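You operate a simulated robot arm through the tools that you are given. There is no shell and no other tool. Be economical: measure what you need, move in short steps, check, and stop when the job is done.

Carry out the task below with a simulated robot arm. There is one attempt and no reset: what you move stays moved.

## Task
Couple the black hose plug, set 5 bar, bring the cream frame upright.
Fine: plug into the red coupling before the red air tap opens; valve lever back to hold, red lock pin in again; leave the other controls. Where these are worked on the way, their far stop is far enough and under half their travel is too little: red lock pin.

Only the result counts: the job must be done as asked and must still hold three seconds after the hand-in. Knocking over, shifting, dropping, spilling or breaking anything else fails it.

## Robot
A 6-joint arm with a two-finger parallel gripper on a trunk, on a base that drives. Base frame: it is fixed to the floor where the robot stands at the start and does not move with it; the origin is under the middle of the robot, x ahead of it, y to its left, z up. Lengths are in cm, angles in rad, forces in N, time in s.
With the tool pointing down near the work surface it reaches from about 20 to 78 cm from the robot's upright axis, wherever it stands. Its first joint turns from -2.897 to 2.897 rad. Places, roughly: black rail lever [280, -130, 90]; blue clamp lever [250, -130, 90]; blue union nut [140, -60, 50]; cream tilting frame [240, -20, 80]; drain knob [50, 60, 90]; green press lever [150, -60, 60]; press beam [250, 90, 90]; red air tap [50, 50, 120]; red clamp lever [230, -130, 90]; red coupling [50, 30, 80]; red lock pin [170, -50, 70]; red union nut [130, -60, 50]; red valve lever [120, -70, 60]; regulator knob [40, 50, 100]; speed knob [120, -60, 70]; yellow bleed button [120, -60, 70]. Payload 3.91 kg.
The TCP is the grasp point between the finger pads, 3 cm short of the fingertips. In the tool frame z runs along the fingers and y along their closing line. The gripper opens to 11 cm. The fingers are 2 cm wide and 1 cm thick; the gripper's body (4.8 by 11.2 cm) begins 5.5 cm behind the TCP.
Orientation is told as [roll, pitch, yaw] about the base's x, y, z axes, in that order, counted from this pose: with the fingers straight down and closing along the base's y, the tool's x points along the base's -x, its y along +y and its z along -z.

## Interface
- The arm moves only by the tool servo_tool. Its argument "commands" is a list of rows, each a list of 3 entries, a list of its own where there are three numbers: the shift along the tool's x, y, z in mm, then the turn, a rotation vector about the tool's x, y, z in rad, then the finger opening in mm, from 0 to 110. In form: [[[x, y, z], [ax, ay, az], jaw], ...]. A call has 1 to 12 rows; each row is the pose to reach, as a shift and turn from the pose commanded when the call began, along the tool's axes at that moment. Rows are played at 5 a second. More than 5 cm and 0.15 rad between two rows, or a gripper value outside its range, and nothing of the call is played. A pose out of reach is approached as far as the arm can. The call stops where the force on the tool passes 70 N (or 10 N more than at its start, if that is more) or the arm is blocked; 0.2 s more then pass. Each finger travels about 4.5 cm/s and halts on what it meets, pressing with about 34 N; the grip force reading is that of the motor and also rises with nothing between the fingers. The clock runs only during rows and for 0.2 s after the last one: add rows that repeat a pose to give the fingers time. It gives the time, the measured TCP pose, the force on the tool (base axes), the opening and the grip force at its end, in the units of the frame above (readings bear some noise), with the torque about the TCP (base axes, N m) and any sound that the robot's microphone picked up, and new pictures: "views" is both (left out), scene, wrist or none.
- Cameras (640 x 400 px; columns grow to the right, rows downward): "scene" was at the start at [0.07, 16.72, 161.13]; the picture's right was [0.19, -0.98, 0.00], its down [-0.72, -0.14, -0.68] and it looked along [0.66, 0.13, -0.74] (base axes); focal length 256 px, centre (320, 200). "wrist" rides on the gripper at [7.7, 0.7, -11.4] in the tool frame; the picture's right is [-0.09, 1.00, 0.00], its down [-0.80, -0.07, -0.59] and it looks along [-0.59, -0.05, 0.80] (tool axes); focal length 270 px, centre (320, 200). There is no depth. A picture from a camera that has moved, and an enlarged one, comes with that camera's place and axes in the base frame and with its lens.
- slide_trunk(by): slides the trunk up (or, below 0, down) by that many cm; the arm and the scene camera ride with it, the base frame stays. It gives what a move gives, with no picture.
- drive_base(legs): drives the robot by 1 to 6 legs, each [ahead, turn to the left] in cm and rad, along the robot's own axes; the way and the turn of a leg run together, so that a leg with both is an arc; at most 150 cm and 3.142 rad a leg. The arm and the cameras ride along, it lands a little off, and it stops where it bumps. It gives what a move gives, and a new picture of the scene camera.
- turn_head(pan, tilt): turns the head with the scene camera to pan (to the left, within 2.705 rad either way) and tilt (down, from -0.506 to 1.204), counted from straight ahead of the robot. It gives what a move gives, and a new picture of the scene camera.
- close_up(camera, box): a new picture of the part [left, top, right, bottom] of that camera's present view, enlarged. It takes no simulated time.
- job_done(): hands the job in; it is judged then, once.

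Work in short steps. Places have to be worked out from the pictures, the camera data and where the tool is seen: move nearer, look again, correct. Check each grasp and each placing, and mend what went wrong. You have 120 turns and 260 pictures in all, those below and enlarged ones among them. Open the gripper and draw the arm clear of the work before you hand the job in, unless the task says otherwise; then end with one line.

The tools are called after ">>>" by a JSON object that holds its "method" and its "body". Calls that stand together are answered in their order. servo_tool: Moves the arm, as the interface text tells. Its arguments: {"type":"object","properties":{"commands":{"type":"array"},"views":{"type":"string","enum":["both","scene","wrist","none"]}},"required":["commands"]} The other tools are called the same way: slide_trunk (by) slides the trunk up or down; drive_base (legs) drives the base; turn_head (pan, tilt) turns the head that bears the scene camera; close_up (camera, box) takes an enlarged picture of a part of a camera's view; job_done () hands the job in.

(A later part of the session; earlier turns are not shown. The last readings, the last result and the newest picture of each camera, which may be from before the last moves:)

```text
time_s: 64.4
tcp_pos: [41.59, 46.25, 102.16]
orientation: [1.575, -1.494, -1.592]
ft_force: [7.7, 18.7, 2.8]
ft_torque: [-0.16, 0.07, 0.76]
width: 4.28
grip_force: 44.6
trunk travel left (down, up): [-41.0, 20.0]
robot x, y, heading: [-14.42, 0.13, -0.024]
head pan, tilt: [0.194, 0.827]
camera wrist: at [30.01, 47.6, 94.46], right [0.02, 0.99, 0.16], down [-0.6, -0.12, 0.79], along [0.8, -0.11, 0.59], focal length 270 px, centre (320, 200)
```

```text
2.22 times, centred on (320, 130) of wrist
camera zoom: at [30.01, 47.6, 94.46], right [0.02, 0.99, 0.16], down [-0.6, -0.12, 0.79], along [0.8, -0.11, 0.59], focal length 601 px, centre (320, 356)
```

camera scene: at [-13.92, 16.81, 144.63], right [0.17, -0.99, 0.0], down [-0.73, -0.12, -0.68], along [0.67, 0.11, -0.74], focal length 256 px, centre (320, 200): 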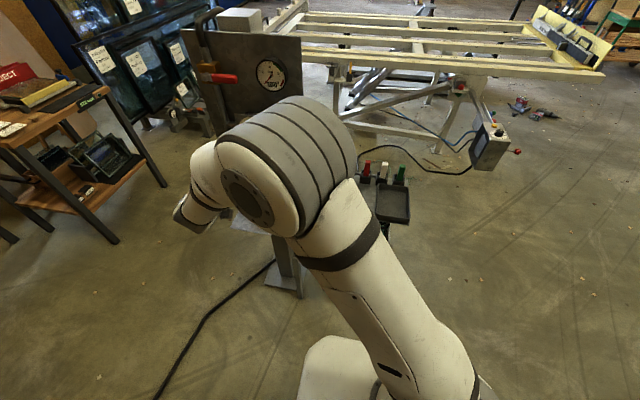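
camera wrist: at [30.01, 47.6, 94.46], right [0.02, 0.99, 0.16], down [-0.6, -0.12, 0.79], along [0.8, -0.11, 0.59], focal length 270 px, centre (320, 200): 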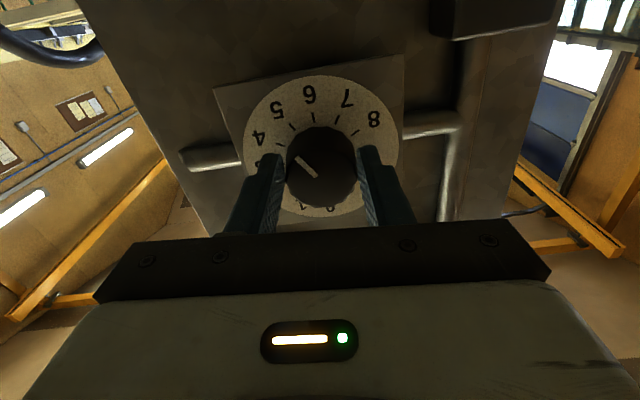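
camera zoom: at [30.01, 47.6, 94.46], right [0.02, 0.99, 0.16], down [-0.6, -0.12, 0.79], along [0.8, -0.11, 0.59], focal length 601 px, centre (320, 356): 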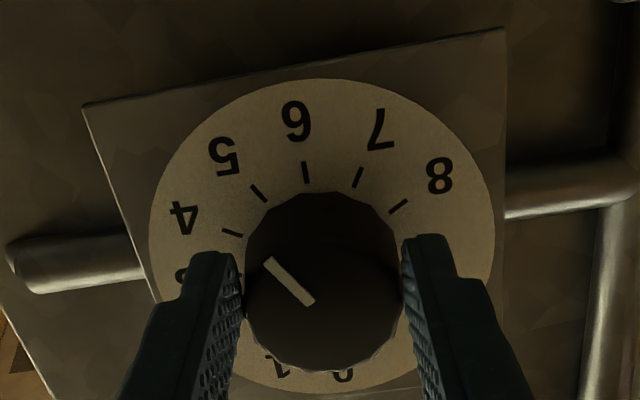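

Pointer looks at ~5. I release, retreat and raise the trunk to look at the tap and gauge.

>>> {"method": "servo_tool", "body": {"commands": [[[0, 0, 0], [0, 0, 0], 60], [[0, 0, 0], [0, 0, 0], 80], [[0, 0, -40], [0, 0, 0], 80], [[0, 0, -80], [0, 0, -0.1], 80], [[0, 0, -110], [0, 0, -0.1], 60], [[0, 0, -110], [0, 0, -0.1], 0], [[0, 0, -110], [0, 0, -0.1], 0]], "views": "wrist"}}

>>> {"method": "slide_trunk", "body": {"by": 16}}

>>> {"method": "close_up", "body": {"camera": "wrist", "box": [0, 0, 640, 400]}}

>>> {"method": "close_up", "body": {"camera": "scene", "box": [160, 20, 320, 120]}}

```text
time_s: 66.0
tcp_pos: [30.4, 46.13, 102.22]
orientation: [-1.579, -1.549, 1.561]
ft_force: [-0.5, 0.5, 0.6]
ft_torque: [-0.01, 0.04, -0.03]
width: 1.03
grip_force: 0.0
trunk travel left (down, up): [-41.0, 20.0]
robot x, y, heading: [-14.07, 0.43, -0.021]
head pan, tilt: [0.194, 0.827]
camera wrist: at [18.98, 46.82, 94.39], right [0.02, 1.0, 0.07], down [-0.6, -0.04, 0.8], along [0.8, -0.05, 0.59], focal length 270 px, centre (320, 200)
```

wrist: 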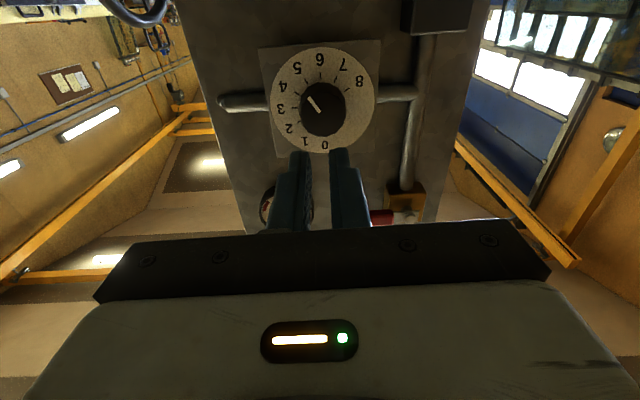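

```text
time_s: 67.8
tcp_pos: [30.51, 46.2, 118.16]
orientation: [-1.582, -1.548, 1.561]
ft_force: [0.8, 1.1, 0.3]
ft_torque: [-0.02, 0.04, 0.01]
width: 0.0
grip_force: 34.0
trunk travel left (down, up): [-57.0, 4.0]
robot x, y, heading: [-14.23, 0.51, -0.02]
head pan, tilt: [0.194, 0.827]
```

```text
1.00 times, centred on (320, 200) of wrist (not enlarged: the box is as wide or as high as the picture)
camera zoom: at [18.99, 46.83, 110.39], right [0.02, 1.0, 0.07], down [-0.6, -0.04, 0.8], along [0.8, -0.05, 0.59], focal length 270 px, centre (320, 200)
```

zoom: 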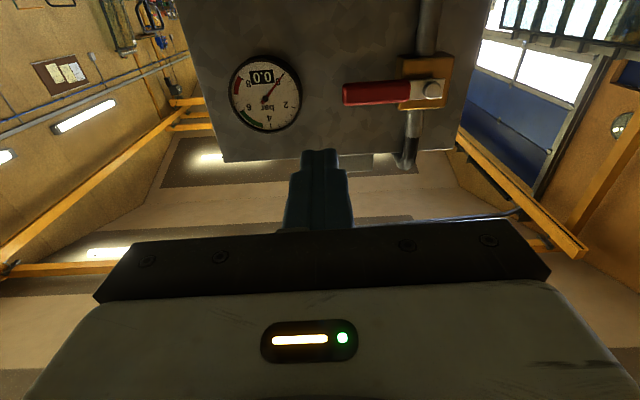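

```text
4.00 times, centred on (240, 70) of scene
camera zoom: at [-13.91, 16.82, 160.62], right [0.17, -0.99, 0.0], down [-0.73, -0.12, -0.68], along [0.67, 0.11, -0.74], focal length 1025 px, centre (640, 720)
```

zoom: 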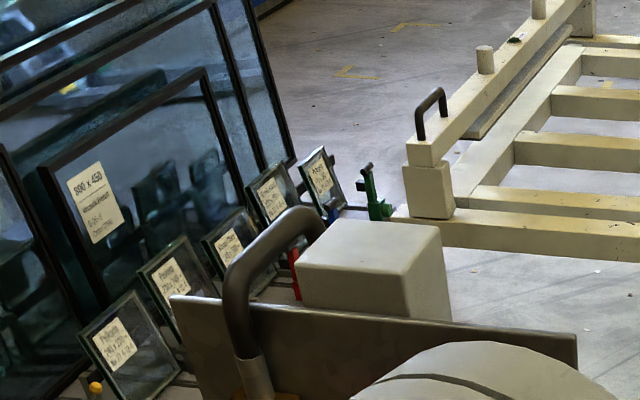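

Tap pivot is at ~[46, 56.6, 117.8], lever pointing right to y≈48. With fingers closed as a poker, I place them above the lever near its tip and test pushing down slightly.

>>> {"method": "servo_tool", "body": {"commands": [[[-14, 20, 20], [0, 0, 0], 0], [[-28, 40, 50], [0, 0, 0], 0], [[-28, 40, 90], [0, 0, 0], 0], [[-28, 40, 128], [0, 0, 0], 0], [[-28, 40, 128], [0, 0, 0], 0]], "views": "wrist"}}

```text
time_s: 69.0
tcp_pos: [43.4, 50.15, 120.89]
orientation: [-1.606, -1.547, 1.588]
ft_force: [-0.8, 0.1, 0.3]
ft_torque: [0.02, 0.05, 0.01]
width: 0.0
grip_force: 34.3
trunk travel left (down, up): [-57.0, 4.0]
robot x, y, heading: [-14.44, 0.36, -0.027]
head pan, tilt: [0.194, 0.827]
camera wrist: at [31.92, 50.68, 113.15], right [0.02, 1.0, 0.07], down [-0.6, -0.04, 0.8], along [0.8, -0.05, 0.59], focal length 270 px, centre (320, 200)
```

wrist: 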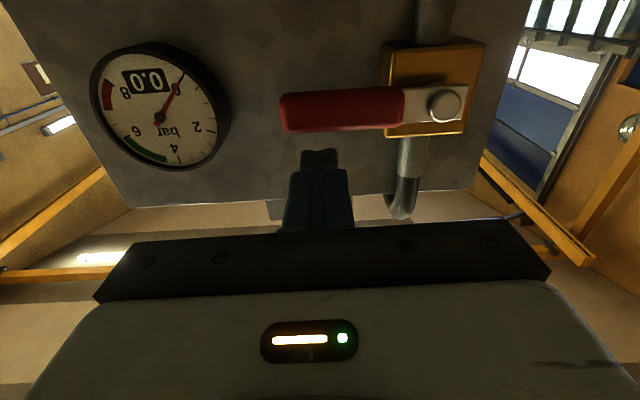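

The poker is just above the lever near its tip. I push down gradually ~3.5 cm and watch.

>>> {"method": "servo_tool", "body": {"commands": [[[8, 0, 0], [0, 0, 0], 0], [[15, 0, 0], [0, 0, 0], 0], [[22, 0, 0], [0, 0, 0], 0], [[30, 0, 0], [0, 0, 0], 0], [[38, 0, 0], [0, 0, 0], 0], [[38, 0, 0], [0, 0, 0], 0]], "views": "wrist"}}

```text
time_s: 70.0
tcp_pos: [43.41, 49.95, 119.86]
orientation: [-3.088, -1.539, 3.069]
ft_force: [-2.1, -1.0, 19.6]
ft_torque: [0.03, -0.37, -0.28]
width: 0.0
grip_force: 33.9
trunk travel left (down, up): [-57.0, 4.0]
robot x, y, heading: [-14.28, 0.35, -0.027]
head pan, tilt: [0.194, 0.827]
stopped in row 5: the force on the tool passed its limit at 73 N (the readings are from after the stop); the commanded pose is now the measured one
camera wrist: at [32.12, 50.79, 111.74], right [0.02, 1.0, 0.09], down [-0.62, -0.06, 0.78], along [0.78, -0.07, 0.62], focal length 270 px, centre (320, 200)
```

wrist: 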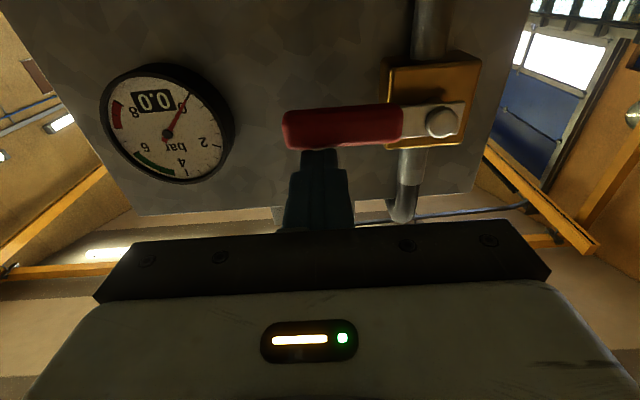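

Down is a hard stop, so it opens upward. I go around to below the lever.

>>> {"method": "servo_tool", "body": {"commands": [[[-8, 0, -10], [0, 0, 0], 0], [[-8, 0, -50], [0, 0, 0], 0], [[15, 0, -60], [0, 0, 0], 0], [[40, 0, -60], [0, 0, 0], 0], [[55, 0, -60], [0, 0, 0], 0], [[55, 0, -30], [0, 0, 0], 0], [[55, 0, 0], [0, 0, 0], 0], [[55, 0, 0], [0, 0, 0], 0]], "views": "wrist"}}

```text
time_s: 71.8
tcp_pos: [43.76, 50.08, 113.7]
orientation: [-2.816, -1.545, 2.8]
ft_force: [0.7, 0.3, -0.1]
ft_torque: [-0.04, -0.02, 0.0]
width: 0.01
grip_force: 34.1
trunk travel left (down, up): [-57.0, 4.0]
robot x, y, heading: [-14.29, 0.34, -0.023]
head pan, tilt: [0.194, 0.827]
camera wrist: at [32.38, 50.8, 105.75], right [0.02, 1.0, 0.08], down [-0.61, -0.05, 0.79], along [0.79, -0.06, 0.61], focal length 270 px, centre (320, 200)
```

wrist: 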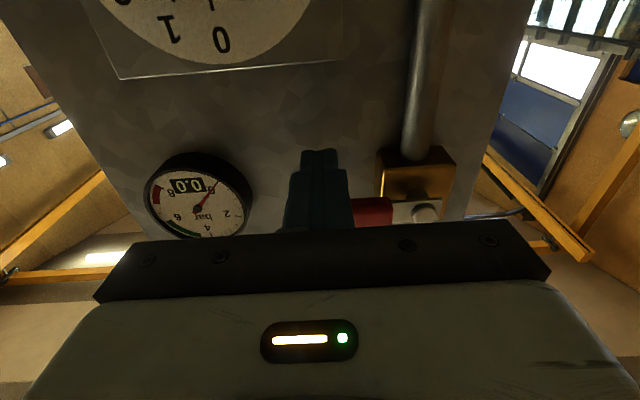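

Poker is below the lever. I push up along the arc around the pivot.

>>> {"method": "servo_tool", "body": {"commands": [[[-20, 0, 0], [0, 0, 0], 0], [[-38, -1, 0], [0, 0, 0], 0], [[-55, -1, 0], [0, 0, 0], 0], [[-73, 5, 0], [0, 0, 0], 0], [[-88, 15, 0], [0, 0, 0], 0], [[-100, 29, 0], [0, 0, 0], 0], [[-107, 47, 0], [0, 0, 0], 0], [[-109, 54, 0], [0, 0, 0], 0], [[-109, 54, 0], [0, 0, 0], 0]], "views": "wrist"}}

```text
time_s: 73.8
tcp_pos: [43.52, 54.89, 124.49]
orientation: [-2.761, -1.551, 2.736]
ft_force: [-14.1, -41.9, -22.7]
ft_torque: [-0.35, 0.6, -0.93]
width: 0.0
grip_force: 33.7
trunk travel left (down, up): [-57.0, 4.0]
robot x, y, heading: [-14.41, -0.05, -0.023]
head pan, tilt: [0.194, 0.827]
camera wrist: at [32.17, 55.73, 116.54], right [0.02, 1.0, 0.08], down [-0.61, -0.05, 0.79], along [0.79, -0.07, 0.61], focal length 270 px, centre (320, 200)
```

wrist: 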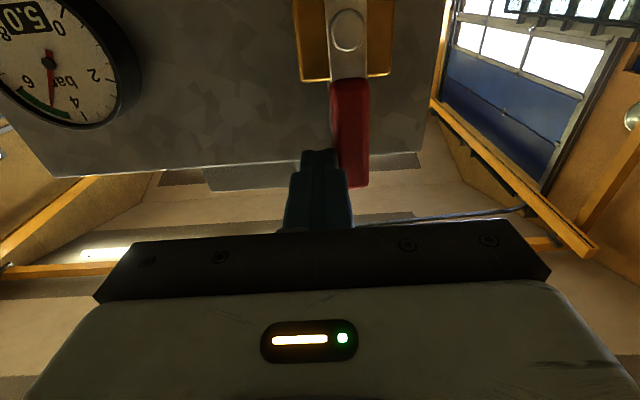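

The tap is fully open and the gauge reads 5.0. I back the poker off and check gauge and plug.

>>> {"method": "servo_tool", "body": {"commands": [[[0, -15, 0], [0, 0, 0], 0], [[0, -20, -40], [0, 0, 0], 0], [[0, -30, -90], [0, 0, 0], 0], [[0, -40, -140], [0, 0, 0], 0], [[0, -40, -140], [0, 0, 0], 40]], "views": "wrist"}}

>>> {"method": "close_up", "body": {"camera": "wrist", "box": [160, 0, 480, 200]}}

>>> {"method": "turn_head", "body": {"pan": 0.15, "tilt": 0.9}}

```text
refused: row 3 steps farther than a row can; nothing moved
```

```text
2.00 times, centred on (320, 100) of wrist
camera zoom: at [32.17, 55.73, 116.54], right [0.02, 1.0, 0.08], down [-0.61, -0.05, 0.79], along [0.79, -0.07, 0.61], focal length 541 px, centre (320, 400)
```

zoom: 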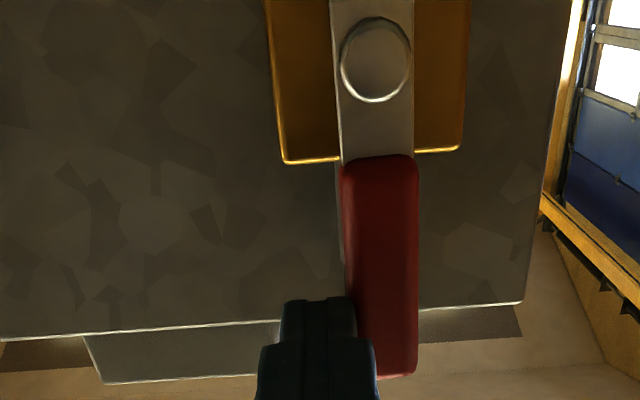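

```text
time_s: 74.5
tcp_pos: [43.54, 54.91, 124.53]
orientation: [-2.852, -1.555, 2.83]
ft_force: [-10.5, -43.6, -24.0]
ft_torque: [-0.39, 0.63, -1.06]
width: 0.0
grip_force: 33.7
trunk travel left (down, up): [-57.0, 4.0]
robot x, y, heading: [-14.4, 0.34, -0.024]
head pan, tilt: [0.15, 0.901]
camera scene: at [-14.19, 15.8, 160.12], right [0.13, -0.99, 0.0], down [-0.78, -0.1, -0.62], along [0.62, 0.08, -0.78], focal length 256 px, centre (320, 200)
```

scene: 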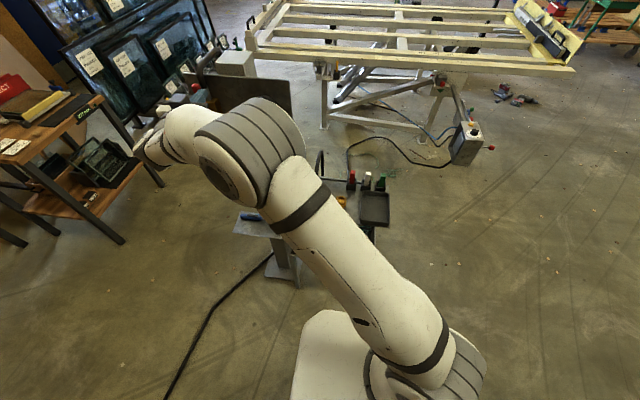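

A row was too long; I redo the retreat in smaller steps.

>>> {"method": "servo_tool", "body": {"commands": [[[0, -15, 0], [0, 0, 0], 0], [[0, -20, -40], [0, 0, 0], 0], [[0, -25, -80], [0, 0, 0], 0], [[0, -30, -120], [0, 0, 0], 0], [[0, -40, -160], [0, 0, 0], 40]], "views": "wrist"}}

>>> {"method": "close_up", "body": {"camera": "wrist", "box": [160, 0, 480, 200]}}

>>> {"method": "close_up", "body": {"camera": "scene", "box": [280, 140, 400, 240]}}

```text
time_s: 75.7
tcp_pos: [27.31, 51.7, 124.38]
orientation: [-2.875, -1.547, 2.857]
ft_force: [-0.8, -0.3, -0.3]
ft_torque: [0.01, 0.06, -0.01]
width: 3.27
grip_force: 0.0
trunk travel left (down, up): [-57.0, 4.0]
robot x, y, heading: [-13.98, 0.26, -0.019]
head pan, tilt: [0.15, 0.901]
camera wrist: at [16.05, 52.59, 116.3], right [0.02, 1.0, 0.08], down [-0.61, -0.05, 0.79], along [0.79, -0.06, 0.61], focal length 270 px, centre (320, 200)
```

wrist: 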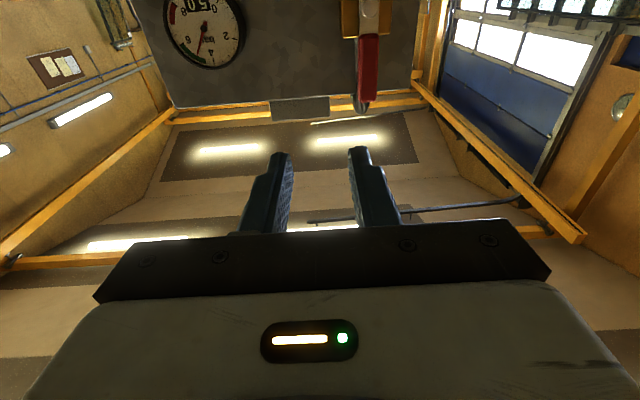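

```text
2.00 times, centred on (320, 100) of wrist
camera zoom: at [16.05, 52.59, 116.3], right [0.02, 1.0, 0.08], down [-0.61, -0.05, 0.79], along [0.79, -0.06, 0.61], focal length 541 px, centre (320, 400)
```

zoom: 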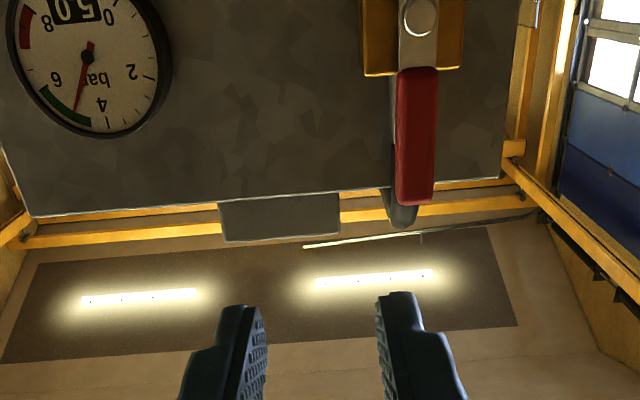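

```text
4.00 times, centred on (340, 190) of scene
camera zoom: at [-14.34, 16.38, 160.07], right [0.13, -0.99, 0.0], down [-0.78, -0.1, -0.62], along [0.62, 0.08, -0.78], focal length 1025 px, centre (240, 240)
```

zoom: 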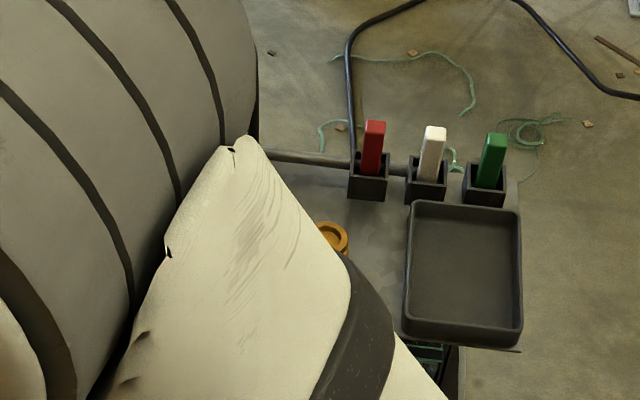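

Gauge is steady at 5.0. I fold the arm toward the robot's centre and turn the head toward the frame's control box.

>>> {"method": "servo_tool", "body": {"commands": [[[0, -45, -15], [0, 0, 0], 40], [[0, -90, -30], [0, 0.1, 0], 40], [[0, -135, -30], [0, 0.2, 0], 40], [[0, -180, -30], [0, 0.3, 0], 40], [[0, -220, -30], [0, 0.4, 0], 40], [[0, -260, -30], [0, 0.5, 0], 40], [[0, -300, -30], [0, 0.6, 0], 40], [[0, -340, -30], [0, 0.7, 0], 40], [[0, -340, -30], [0, 0.7, 0], 40]], "views": "none"}}

>>> {"method": "turn_head", "body": {"pan": -0.3, "tilt": 0.5}}

>>> {"method": "close_up", "body": {"camera": "scene", "box": [200, 150, 400, 275]}}

```text
time_s: 77.7
tcp_pos: [23.77, 17.8, 124.53]
orientation: [-0.011, -0.891, -0.008]
ft_force: [-0.2, -0.3, 0.0]
ft_torque: [0.0, -0.01, -0.01]
width: 4.01
grip_force: 0.1
trunk travel left (down, up): [-57.0, 4.0]
robot x, y, heading: [-14.29, 0.64, -0.019]
head pan, tilt: [0.15, 0.901]
```

```text
time_s: 78.6
tcp_pos: [23.78, 17.73, 124.65]
orientation: [-0.012, -0.894, -0.009]
ft_force: [0.7, 0.6, 0.0]
ft_torque: [0.03, -0.03, -0.01]
width: 4.0
grip_force: 0.2
trunk travel left (down, up): [-57.0, 4.0]
robot x, y, heading: [-14.34, 0.64, -0.028]
head pan, tilt: [-0.3, 0.499]
camera scene: at [-13.12, 12.57, 163.44], right [-0.32, -0.95, 0.0], down [-0.45, 0.15, -0.88], along [0.83, -0.28, -0.48], focal length 256 px, centre (320, 200)
```

scene: 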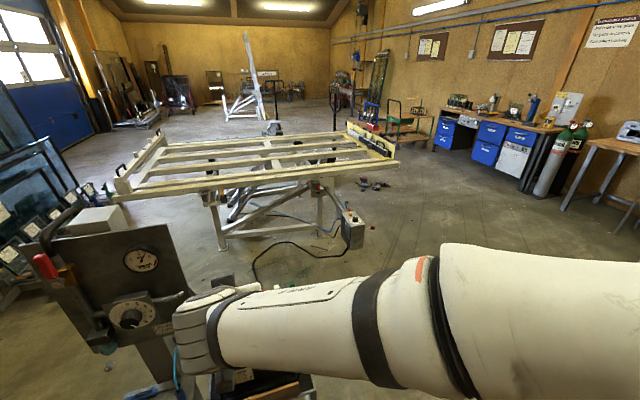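

```text
3.20 times, centred on (300, 212) of scene
camera zoom: at [-13.12, 12.57, 163.44], right [-0.32, -0.95, 0.0], down [-0.45, 0.15, -0.88], along [0.83, -0.28, -0.48], focal length 820 px, centre (384, 160)
```

zoom: 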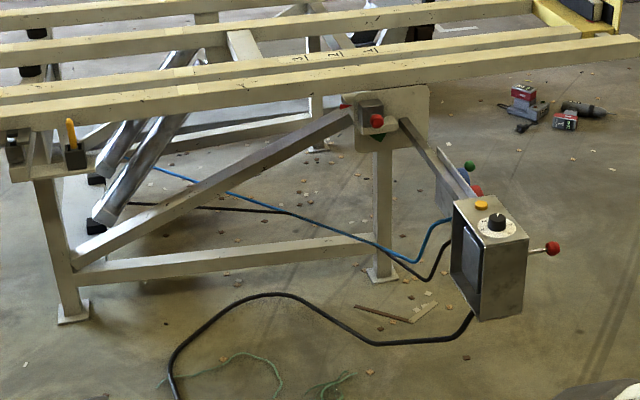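

The box with lever (~[116,-70,60]) and pin (~[170,-47,70]) are ahead-right; the frame spans y −120..94 from x≈172. I drive around via the open floor to the right to about (60,−115), facing +x, and look.

>>> {"method": "drive_base", "body": {"legs": [[0, -1.0], [137, 0], [0, 1.02]]}}

>>> {"method": "turn_head", "body": {"pan": 0.5, "tilt": 0.75}}

```text
time_s: 90.6
tcp_pos: [93.54, -98.15, 124.5]
orientation: [-0.015, -0.894, 0.014]
ft_force: [0.4, 0.6, -0.4]
ft_torque: [-0.02, -0.02, -0.03]
width: 4.0
grip_force: 0.0
trunk travel left (down, up): [-57.0, 4.0]
robot x, y, heading: [55.91, -116.06, -0.018]
head pan, tilt: [-0.3, 0.499]
camera scene: at [56.72, -103.48, 163.44], right [-0.31, -0.95, 0.0], down [-0.46, 0.15, -0.88], along [0.84, -0.27, -0.48], focal length 256 px, centre (320, 200)
```

scene: 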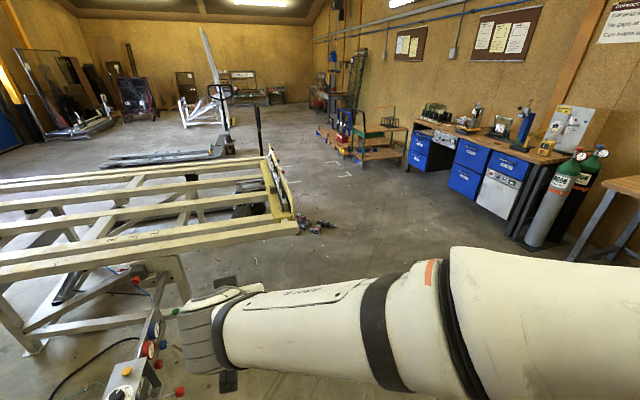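

```text
time_s: 91.7
tcp_pos: [93.32, -98.46, 124.57]
orientation: [-0.013, -0.894, 0.009]
ft_force: [1.1, -0.6, 0.2]
ft_torque: [0.01, 0.01, 0.01]
width: 4.03
grip_force: 0.0
trunk travel left (down, up): [-57.0, 4.0]
robot x, y, heading: [55.61, -115.99, -0.004]
head pan, tilt: [0.499, 0.75]
camera scene: at [55.39, -96.99, 161.26], right [0.47, -0.88, 0.0], down [-0.6, -0.32, -0.73], along [0.65, 0.34, -0.68], focal length 256 px, centre (320, 200)
```

scene: 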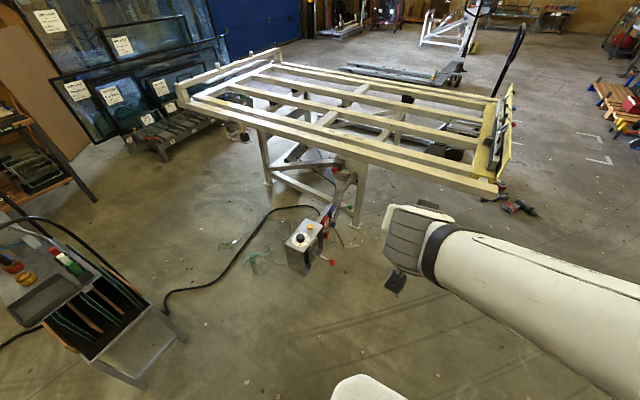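

Good overview. I enlarge the box and pivot area.

>>> {"method": "close_up", "body": {"camera": "scene", "box": [260, 150, 400, 285]}}

>>> {"method": "close_up", "body": {"camera": "scene", "box": [280, 205, 350, 285]}}

>>> {"method": "close_up", "body": {"camera": "scene", "box": [160, 40, 540, 240]}}

```text
2.96 times, centred on (330, 218) of scene
camera zoom: at [55.39, -96.99, 161.26], right [0.47, -0.88, 0.0], down [-0.6, -0.32, -0.73], along [0.65, 0.34, -0.68], focal length 760 px, centre (290, 148)
```

zoom: 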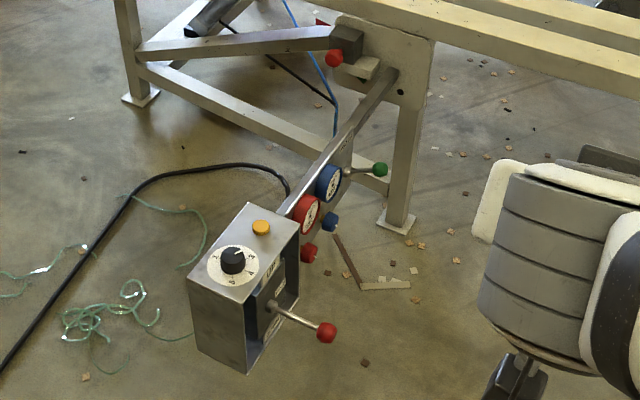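

```text
5.00 times, centred on (315, 245) of scene
camera zoom: at [55.39, -96.99, 161.26], right [0.47, -0.88, 0.0], down [-0.6, -0.32, -0.73], along [0.65, 0.34, -0.68], focal length 1282 px, centre (345, -25)
```

zoom: 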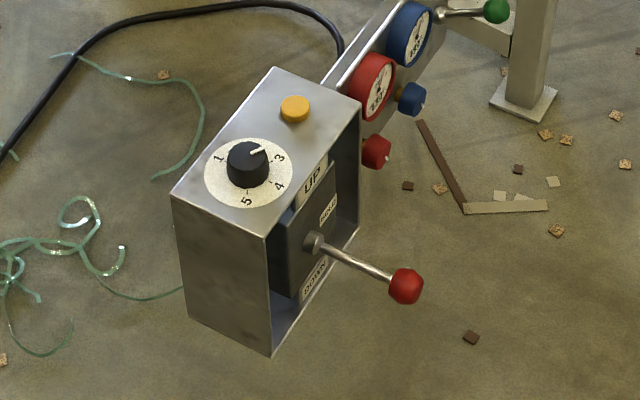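

```text
1.68 times, centred on (350, 140) of scene
camera zoom: at [55.39, -96.99, 161.26], right [0.47, -0.88, 0.0], down [-0.6, -0.32, -0.73], along [0.65, 0.34, -0.68], focal length 432 px, centre (270, 301)
```

zoom: 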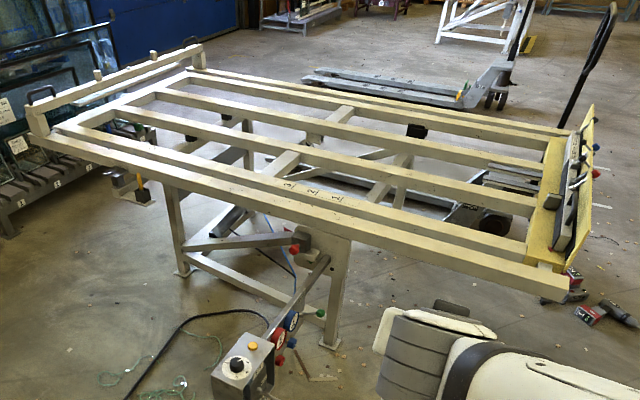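

The valve box shows UP/HOLD/DOWN with a red-ball lever at ~[119,−71,57.6]; lock-pin ball at ~[172,−47,69]. I drive to about (118,−101), heading 45° left, from which both are reachable.

>>> {"method": "drive_base", "body": {"legs": [[0, 0.24], [62, 0], [0, 0.55]]}}

>>> {"method": "turn_head", "body": {"pan": 0.2, "tilt": 1.0}}

```text
time_s: 97.5
tcp_pos: [130.38, -62.52, 124.49]
orientation: [-0.01, -0.892, 0.801]
ft_force: [1.1, -0.1, -0.3]
ft_torque: [0.0, 0.04, -0.01]
width: 3.99
grip_force: 0.1
trunk travel left (down, up): [-57.0, 4.0]
robot x, y, heading: [116.0, -101.5, 0.769]
head pan, tilt: [0.499, 0.75]
camera scene: at [102.48, -88.09, 161.26], right [0.95, -0.3, 0.0], down [-0.2, -0.65, -0.73], along [0.22, 0.7, -0.68], focal length 256 px, centre (320, 200)
```

scene: 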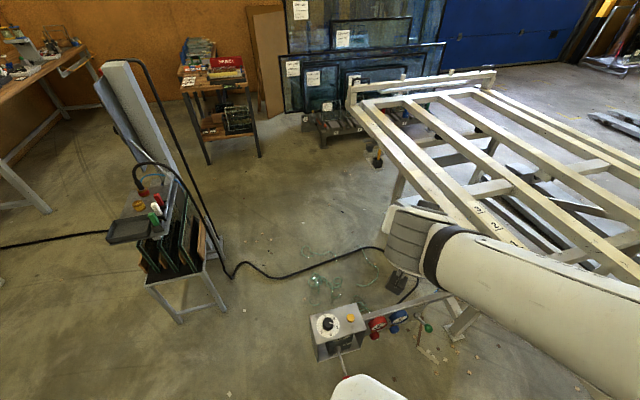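

```text
time_s: 98.3
tcp_pos: [130.35, -62.61, 124.48]
orientation: [-0.013, -0.894, 0.801]
ft_force: [-0.4, 0.0, -0.2]
ft_torque: [0.03, 0.0, -0.02]
width: 3.99
grip_force: 0.1
trunk travel left (down, up): [-57.0, 4.0]
robot x, y, heading: [115.91, -101.45, 0.771]
head pan, tilt: [0.201, 1.0]
camera scene: at [103.84, -90.37, 159.35], right [0.83, -0.56, 0.0], down [-0.47, -0.69, -0.54], along [0.3, 0.45, -0.84], focal length 256 px, centre (320, 200)
```

scene: 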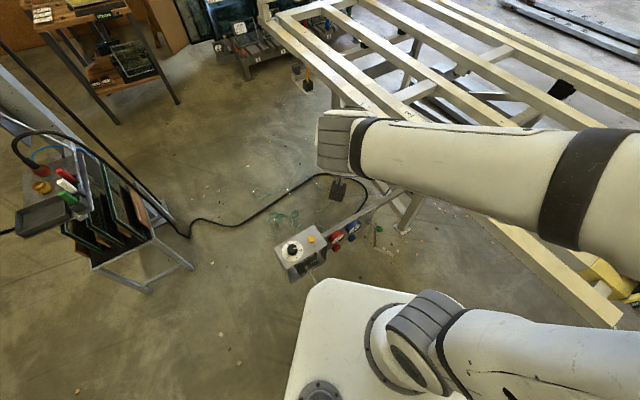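

Box projection agrees with my estimate. I lower the trunk 30 cm and view with the wrist camera.

>>> {"method": "slide_trunk", "body": {"by": -30}}

>>> {"method": "servo_tool", "body": {"commands": [[[0, 0, -20], [0, 0, 0], 60], [[0, 0, -20], [0, 0, 0], 60]], "views": "wrist"}}

```text
time_s: 101.3
tcp_pos: [130.31, -62.58, 94.56]
orientation: [-0.012, -0.894, 0.801]
ft_force: [0.0, -0.2, -0.7]
ft_torque: [-0.01, -0.03, 0.02]
width: 3.99
grip_force: 0.1
trunk travel left (down, up): [-27.0, 34.0]
robot x, y, heading: [115.93, -101.41, 0.773]
head pan, tilt: [0.201, 1.0]
```

```text
time_s: 102.0
tcp_pos: [129.22, -63.75, 95.84]
orientation: [-0.01, -0.895, 0.798]
ft_force: [0.0, 0.1, -1.0]
ft_torque: [-0.03, 0.0, 0.0]
width: 5.97
grip_force: 0.0
trunk travel left (down, up): [-27.0, 34.0]
robot x, y, heading: [116.2, -101.45, 0.773]
head pan, tilt: [0.201, 1.0]
camera wrist: at [119.01, -72.98, 96.97], right [-0.67, 0.74, 0.06], down [0.07, -0.02, 1.0], along [0.74, 0.67, -0.04], focal length 270 px, centre (320, 200)
```

wrist: 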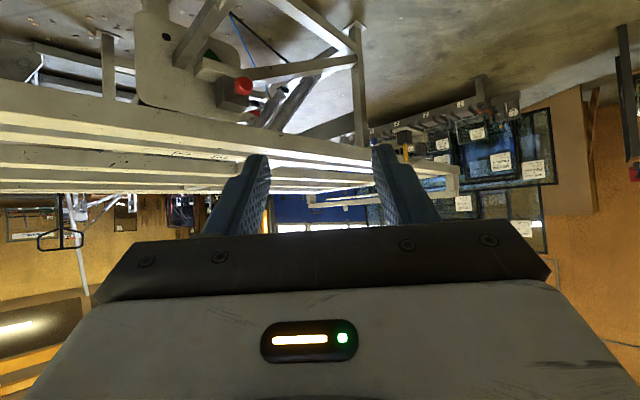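

The pin ball ray agrees: ~[171.9,−46,68.9]. A close-up shows how it is mounted.

>>> {"method": "close_up", "body": {"camera": "wrist", "box": [120, 0, 320, 150]}}

```text
2.67 times, centred on (220, 75) of wrist
camera zoom: at [119.01, -72.98, 96.97], right [-0.67, 0.74, 0.06], down [0.07, -0.02, 1.0], along [0.74, 0.67, -0.04], focal length 721 px, centre (587, 533)
```

zoom: 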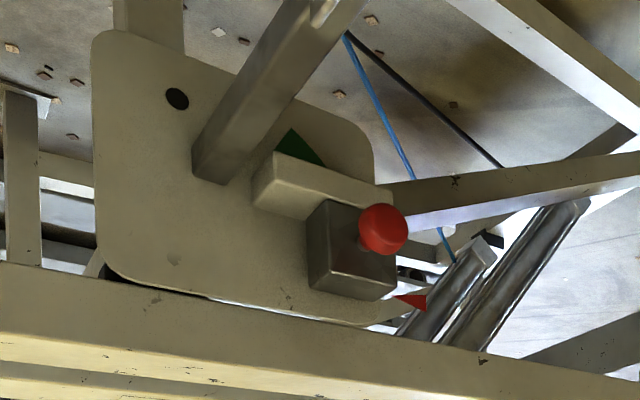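

The pin pulls out along −x from a black housing. I yaw the tool to point along +x (keeping the tilt) and move to a standoff at [160,−46,82].

>>> {"method": "servo_tool", "body": {"commands": [[[-10, -10, 36], [0.0624, 0, 0.05], 60], [[-21, -19, 71], [0.125, 0, 0.1], 60], [[-32, -29, 107], [0.187, 0, 0.15], 60], [[-43, -39, 143], [0.25, 0, 0.2], 60], [[-53, -48, 178], [0.312, 0, 0.25], 60], [[-64, -58, 214], [0.374, 0, 0.3], 60], [[-75, -68, 250], [0.437, 0, 0.35], 60], [[-86, -78, 286], [0.5, 0, 0.4], 60], [[-96, -87, 321], [0.562, 0, 0.45], 60], [[-107, -97, 357], [0.624, 0, 0.5], 60], [[-107, -97, 357], [0.624, 0, 0.5], 60]]}}

```text
time_s: 104.3
tcp_pos: [160.44, -45.94, 81.91]
orientation: [-0.01, -0.9, 0.001]
ft_force: [1.1, 0.7, -0.5]
ft_torque: [-0.02, -0.05, 0.0]
width: 6.0
grip_force: 0.1
trunk travel left (down, up): [-27.0, 34.0]
robot x, y, heading: [116.07, -101.23, 0.77]
head pan, tilt: [0.201, 1.0]
camera scene: at [103.88, -90.32, 129.34], right [0.83, -0.56, 0.0], down [-0.48, -0.69, -0.54], along [0.3, 0.45, -0.84], focal length 256 px, centre (320, 200)
camera wrist: at [146.66, -45.15, 82.87], right [0.06, 1.0, 0.06], down [0.03, -0.06, 1.0], along [1.0, -0.06, -0.04], focal length 270 px, centre (320, 200)
```

scene: 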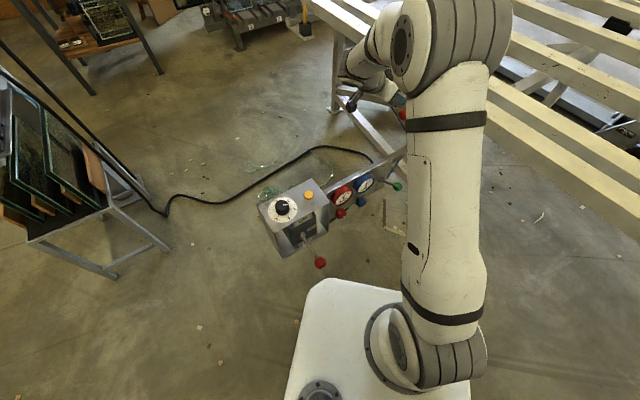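
wrist: 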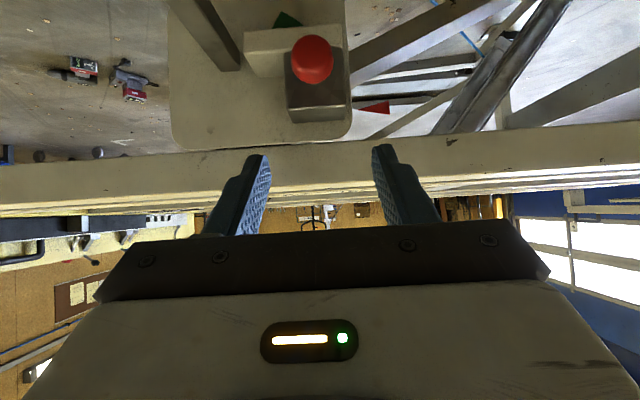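

Ball at ~[170.9,−46.6,68.9], Ø≈3.8 cm. I approach along the tool axis and straddle it.

>>> {"method": "servo_tool", "body": {"commands": [[[20, -4, 30], [0, 0, 0], 70], [[37, -7, 65], [0, 0, 0], 70], [[37, -7, 100], [0, 0, 0], 70], [[37, -7, 130], [0, 0, 0], 70], [[37, -7, 150], [0, 0, 0], 70], [[37, -7, 150], [0, 0, 0], 70]], "views": "wrist"}}

```text
time_s: 105.8
tcp_pos: [169.94, -46.77, 69.57]
orientation: [-0.011, -0.899, 0.0]
ft_force: [1.2, -0.8, 0.1]
ft_torque: [0.03, -0.03, 0.0]
width: 6.98
grip_force: 0.0
trunk travel left (down, up): [-27.0, 34.0]
robot x, y, heading: [116.19, -101.29, 0.767]
head pan, tilt: [0.201, 1.0]
camera wrist: at [156.19, -46.06, 70.61], right [0.06, 1.0, 0.06], down [0.03, -0.06, 1.0], along [1.0, -0.06, -0.04], focal length 270 px, centre (320, 200)
```

wrist: 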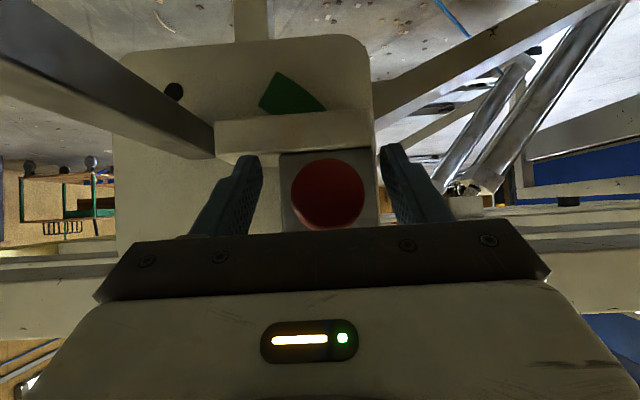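

Ball centred. I close on it.

>>> {"method": "servo_tool", "body": {"commands": [[[0, 4, 0], [0, 0, 0], 60], [[0, 4, 0], [0, 0, 0], 40], [[0, 4, 0], [0, 0, 0], 20], [[0, 4, 0], [0, 0, 0], 20]], "views": "none"}}

>>> {"method": "servo_tool", "body": {"commands": [[[6, 0, -8], [0, 0, 0], 20], [[12, 0, -16], [0, 0, 0], 20], [[19, 0, -23], [0, 0, 0], 20], [[19, 0, -23], [0, 0, 0], 20]], "views": "wrist"}}

```text
time_s: 106.8
tcp_pos: [170.03, -46.47, 69.45]
orientation: [-0.011, -0.898, -0.002]
ft_force: [-0.1, -3.9, -2.0]
ft_torque: [0.05, 0.03, -0.51]
width: 5.94
grip_force: 45.6
trunk travel left (down, up): [-27.0, 34.0]
robot x, y, heading: [115.49, -101.5, 0.766]
head pan, tilt: [0.201, 1.0]
```

```text
time_s: 107.2
tcp_pos: [169.88, -46.44, 69.66]
orientation: [-0.012, -0.905, -0.004]
ft_force: [29.9, 13.2, -20.0]
ft_torque: [0.77, -0.47, 0.36]
width: 5.97
grip_force: 44.5
trunk travel left (down, up): [-27.0, 34.0]
robot x, y, heading: [116.11, -101.56, 0.77]
head pan, tilt: [0.201, 1.0]
stopped in row 2: the force on the tool passed its limit at 78 N (the readings are from after the stop); the commanded pose is now the measured one
camera wrist: at [156.12, -45.67, 70.55], right [0.07, 1.0, 0.06], down [0.03, -0.06, 1.0], along [1.0, -0.06, -0.03], focal length 270 px, centre (320, 200)
```

wrist: 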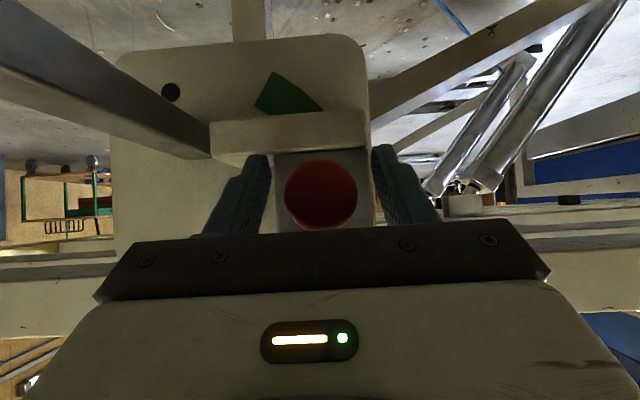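

The fingertips are clamping the housing block (6 cm), not the ball. I open, back off 1.8 cm, and re-close on the ball only.

>>> {"method": "servo_tool", "body": {"commands": [[[0, 0, 0], [0, 0, 0], 70], [[0, 0, 0], [0, 0, 0], 75], [[3, 0, -18], [0, 0, 0], 75], [[3, 0, -18], [0, 0, 0], 45], [[3, 0, -18], [0, 0, 0], 25], [[3, 0, -18], [0, 0, 0], 20], [[3, 0, -18], [0, 0, 0], 20]], "views": "wrist"}}

```text
time_s: 108.8
tcp_pos: [168.08, -46.39, 70.87]
orientation: [-0.005, -0.906, -0.003]
ft_force: [1.3, 10.9, 0.5]
ft_torque: [0.25, 0.04, 0.26]
width: 3.76
grip_force: 44.7
trunk travel left (down, up): [-27.0, 34.0]
robot x, y, heading: [115.35, -101.57, 0.77]
head pan, tilt: [0.201, 1.0]
camera wrist: at [154.16, -45.64, 71.81], right [0.06, 1.0, 0.07], down [0.02, -0.07, 1.0], along [1.0, -0.06, -0.03], focal length 270 px, centre (320, 200)
```

wrist: 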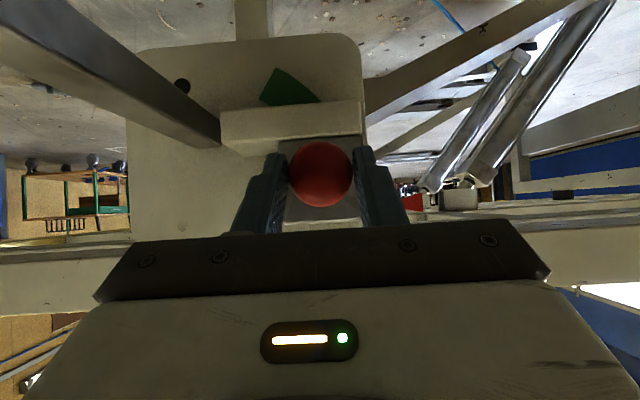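

Now gripping the ball (3.8 cm). I pull straight along −x.

>>> {"method": "servo_tool", "body": {"commands": [[[6, 0, -8], [0, 0, 0], 20], [[12, 0, -16], [0, 0, 0], 20], [[19, 0, -23], [0, 0, 0], 20], [[25, 0, -31], [0, 0, 0], 20], [[31, 0, -39], [0, 0, 0], 20], [[31, 0, -39], [0, 0, 0], 20]], "views": "wrist"}}

```text
time_s: 110.2
tcp_pos: [162.93, -46.51, 70.66]
orientation: [-0.01, -0.909, -0.005]
ft_force: [-3.3, 1.0, -3.0]
ft_torque: [-0.04, 0.19, 0.13]
width: 2.05
grip_force: 0.0
trunk travel left (down, up): [-27.0, 34.0]
robot x, y, heading: [115.56, -101.51, 0.771]
head pan, tilt: [0.201, 1.0]
camera wrist: at [149.08, -45.69, 71.69], right [0.07, 1.0, 0.06], down [0.02, -0.07, 1.0], along [1.0, -0.07, -0.03], focal length 270 px, centre (320, 200)
```

wrist: 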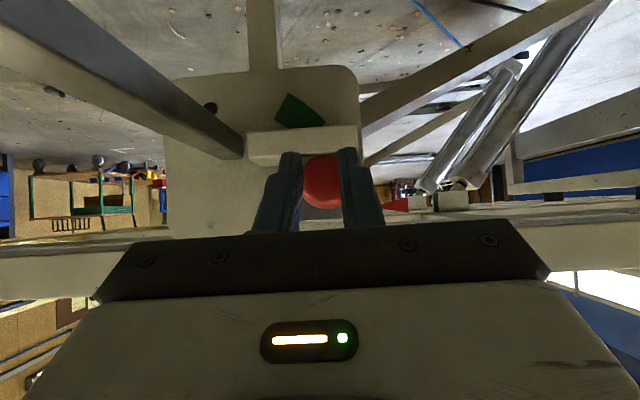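

The fingers slipped off. I open to see whether the ball moved.

>>> {"method": "servo_tool", "body": {"commands": [[[0, 0, 0], [0, 0, 0], 60], [[0, 0, 0], [0, 0, 0], 75], [[0, 0, 0], [0, 0, 0], 75]], "views": "none"}}

>>> {"method": "close_up", "body": {"camera": "wrist", "box": [220, 80, 420, 230]}}

```text
time_s: 111.0
tcp_pos: [162.95, -46.46, 70.88]
orientation: [-0.007, -0.908, -0.007]
ft_force: [0.7, -0.3, -0.3]
ft_torque: [-0.01, 0.01, 0.03]
width: 7.5
grip_force: 0.1
trunk travel left (down, up): [-27.0, 34.0]
robot x, y, heading: [116.02, -101.63, 0.77]
head pan, tilt: [0.201, 1.0]
```

```text
2.67 times, centred on (320, 155) of wrist
camera zoom: at [149.18, -45.65, 71.77], right [0.07, 1.0, 0.07], down [0.02, -0.07, 1.0], along [1.0, -0.06, -0.03], focal length 721 px, centre (320, 320)
```

zoom: 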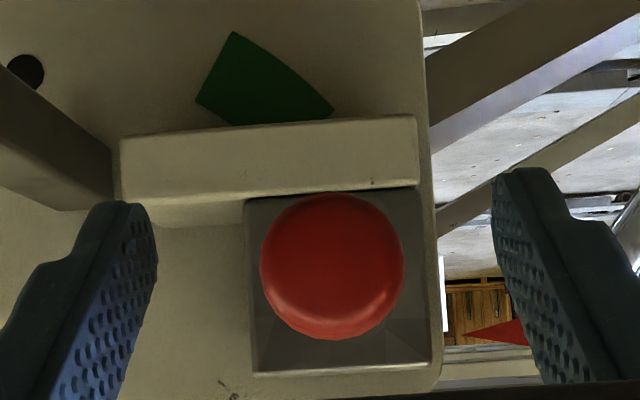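

The ball has come out ~2 cm (now at x≈168, housing face at 172.3). I re-grip deeper and pull more to find its stop.

>>> {"method": "servo_tool", "body": {"commands": [[[-12, 1, 21], [0, 0, 0], 75], [[-23, 1, 42], [0, 0, 0], 75], [[-23, 1, 42], [0, 0, 0], 45], [[-23, 1, 42], [0, 0, 0], 25], [[-23, 1, 42], [0, 0, 0], 20], [[-23, 1, 42], [0, 0, 0], 20]], "views": "none"}}

>>> {"method": "servo_tool", "body": {"commands": [[[6, 0, -8], [0, 0, 0], 20], [[12, 0, -16], [0, 0, 0], 20], [[19, 0, -23], [0, 0, 0], 20], [[19, 0, -23], [0, 0, 0], 20]], "views": "wrist"}}

```text
time_s: 112.4
tcp_pos: [167.71, -46.35, 70.27]
orientation: [-0.007, -0.906, -0.007]
ft_force: [1.0, 4.5, -0.9]
ft_torque: [0.07, -0.02, 0.04]
width: 3.74
grip_force: 44.9
trunk travel left (down, up): [-27.0, 34.0]
robot x, y, heading: [115.75, -101.73, 0.773]
head pan, tilt: [0.201, 1.0]
```

```text
time_s: 113.4
tcp_pos: [164.6, -46.38, 69.59]
orientation: [-0.014, -0.902, 0.0]
ft_force: [-7.7, 5.7, -25.2]
ft_torque: [0.21, 0.78, 0.49]
width: 2.86
grip_force: 38.7
trunk travel left (down, up): [-27.0, 34.0]
robot x, y, heading: [115.83, -101.28, 0.768]
head pan, tilt: [0.201, 1.0]
camera wrist: at [150.76, -45.57, 70.52], right [0.07, 1.0, 0.06], down [0.03, -0.06, 1.0], along [1.0, -0.06, -0.03], focal length 270 px, centre (320, 200)
```

wrist: 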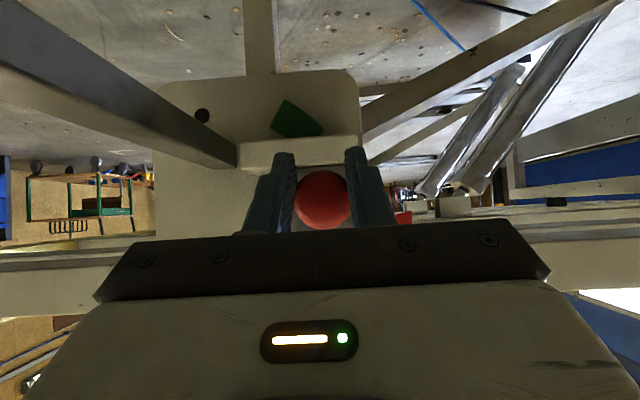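

Slipping again, suggesting the pin is at its far stop. I open, back off and inspect.

>>> {"method": "servo_tool", "body": {"commands": [[[0, 0, 0], [0, 0, 0], 50], [[0, 0, 0], [0, 0, 0], 75], [[0, 0, -40], [0, 0, 0], 75], [[-10, 0, -80], [0, 0, 0], 75], [[-20, 0, -120], [0, 0, 0], 75]], "views": "wrist"}}

>>> {"method": "close_up", "body": {"camera": "wrist", "box": [220, 0, 420, 150]}}

```text
time_s: 114.6
tcp_pos: [156.54, -46.22, 78.9]
orientation: [-0.007, -0.908, -0.006]
ft_force: [0.0, 0.3, 0.1]
ft_torque: [0.0, -0.01, -0.03]
width: 7.49
grip_force: 0.0
trunk travel left (down, up): [-27.0, 34.0]
robot x, y, heading: [116.11, -101.64, 0.772]
head pan, tilt: [0.201, 1.0]
camera wrist: at [142.78, -45.41, 79.92], right [0.07, 1.0, 0.07], down [0.02, -0.07, 1.0], along [1.0, -0.06, -0.03], focal length 270 px, centre (320, 200)
```

wrist: 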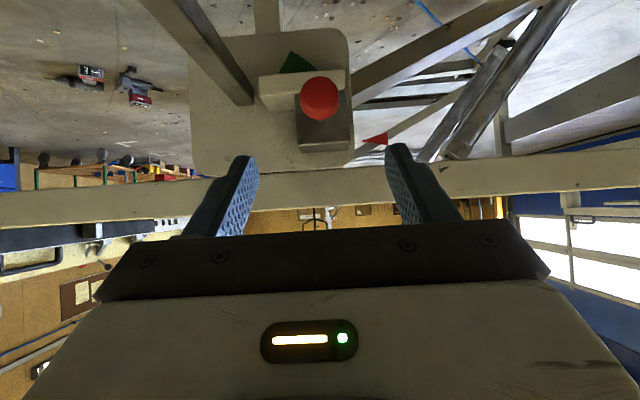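

```text
2.67 times, centred on (320, 75) of wrist
camera zoom: at [142.78, -45.41, 79.92], right [0.07, 1.0, 0.07], down [0.02, -0.07, 1.0], along [1.0, -0.06, -0.03], focal length 721 px, centre (320, 533)
```

zoom: 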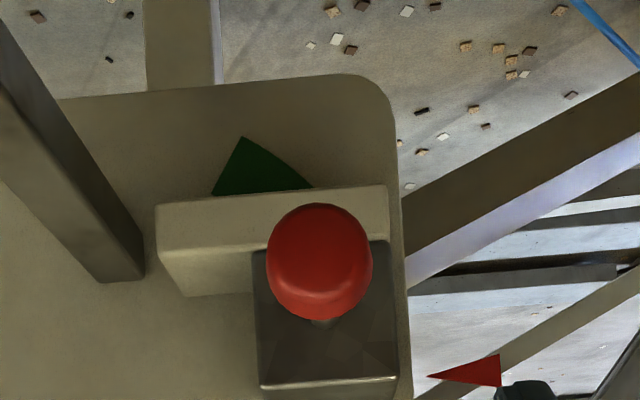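

The pin ball now stands ~2 cm further out. Next the valve lever: I withdraw up and back while turning the tool to point down.

>>> {"method": "servo_tool", "body": {"commands": [[[5, -22, -32], [0, 0.09, 0], 75], [[9, -44, -64], [0, 0.18, 0], 75], [[14, -66, -96], [0, 0.27, 0], 75], [[18, -88, -128], [0, 0.36, 0], 75], [[23, -110, -160], [0, 0.45, 0], 75], [[28, -132, -191], [0, 0.54, 0], 75], [[32, -154, -223], [0, 0.63, 0], 75], [[37, -176, -255], [0, 0.72, 0], 75], [[41, -198, -287], [0, 0.81, 0], 75], [[46, -220, -319], [0, 0.9, 0], 75]], "views": "none"}}

>>> {"method": "servo_tool", "body": {"commands": [[[0, 0, 0], [0, 0, -0.14], 75], [[0, 0, 0], [0, 0, -0.28], 75], [[0, 0, 0], [0, 0, -0.42], 75], [[0, 0, 0], [0, 0, -0.56], 75], [[0, 0, 0], [0, 0, -0.7], 75], [[0, 0, 0], [0, 0, -0.84], 75], [[0, 0, 0], [0, 0, -0.98], 75], [[0, 0, 0], [0, 0, -1.12], 75], [[0, 0, 0], [0, 0, -1.26], 75], [[0, 0, 0], [0, 0, -1.4], 75], [[0, 0, 0], [0, 0, -1.54], 75], [[0, 0, 0], [0, 0, -1.56], 75]]}}

```text
time_s: 116.8
tcp_pos: [128.23, -68.05, 95.01]
orientation: [-0.003, -0.008, -0.012]
ft_force: [0.3, -0.1, 0.3]
ft_torque: [0.02, 0.0, -0.01]
width: 7.51
grip_force: 0.0
trunk travel left (down, up): [-27.0, 34.0]
robot x, y, heading: [115.61, -101.59, 0.766]
head pan, tilt: [0.201, 1.0]
```

```text
time_s: 119.4
tcp_pos: [128.19, -67.97, 94.99]
orientation: [-0.009, 0.004, 1.55]
ft_force: [-0.1, 0.2, 0.2]
ft_torque: [0.03, -0.01, -0.02]
width: 7.5
grip_force: 0.1
trunk travel left (down, up): [-27.0, 34.0]
robot x, y, heading: [115.55, -101.24, 0.769]
head pan, tilt: [0.201, 1.0]
camera scene: at [103.86, -90.35, 129.34], right [0.83, -0.56, 0.0], down [-0.48, -0.69, -0.54], along [0.31, 0.45, -0.84], focal length 256 px, centre (320, 200)
camera wrist: at [127.28, -75.57, 106.49], right [-0.99, 0.11, -0.01], down [0.08, 0.8, 0.59], along [0.07, 0.59, -0.81], focal length 270 px, centre (320, 200)
```

scene: 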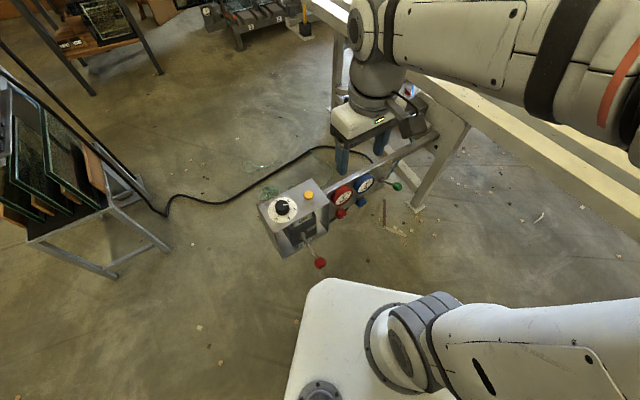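
wrist: 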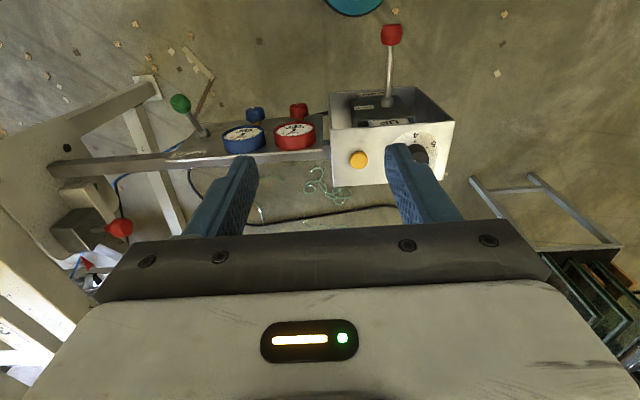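

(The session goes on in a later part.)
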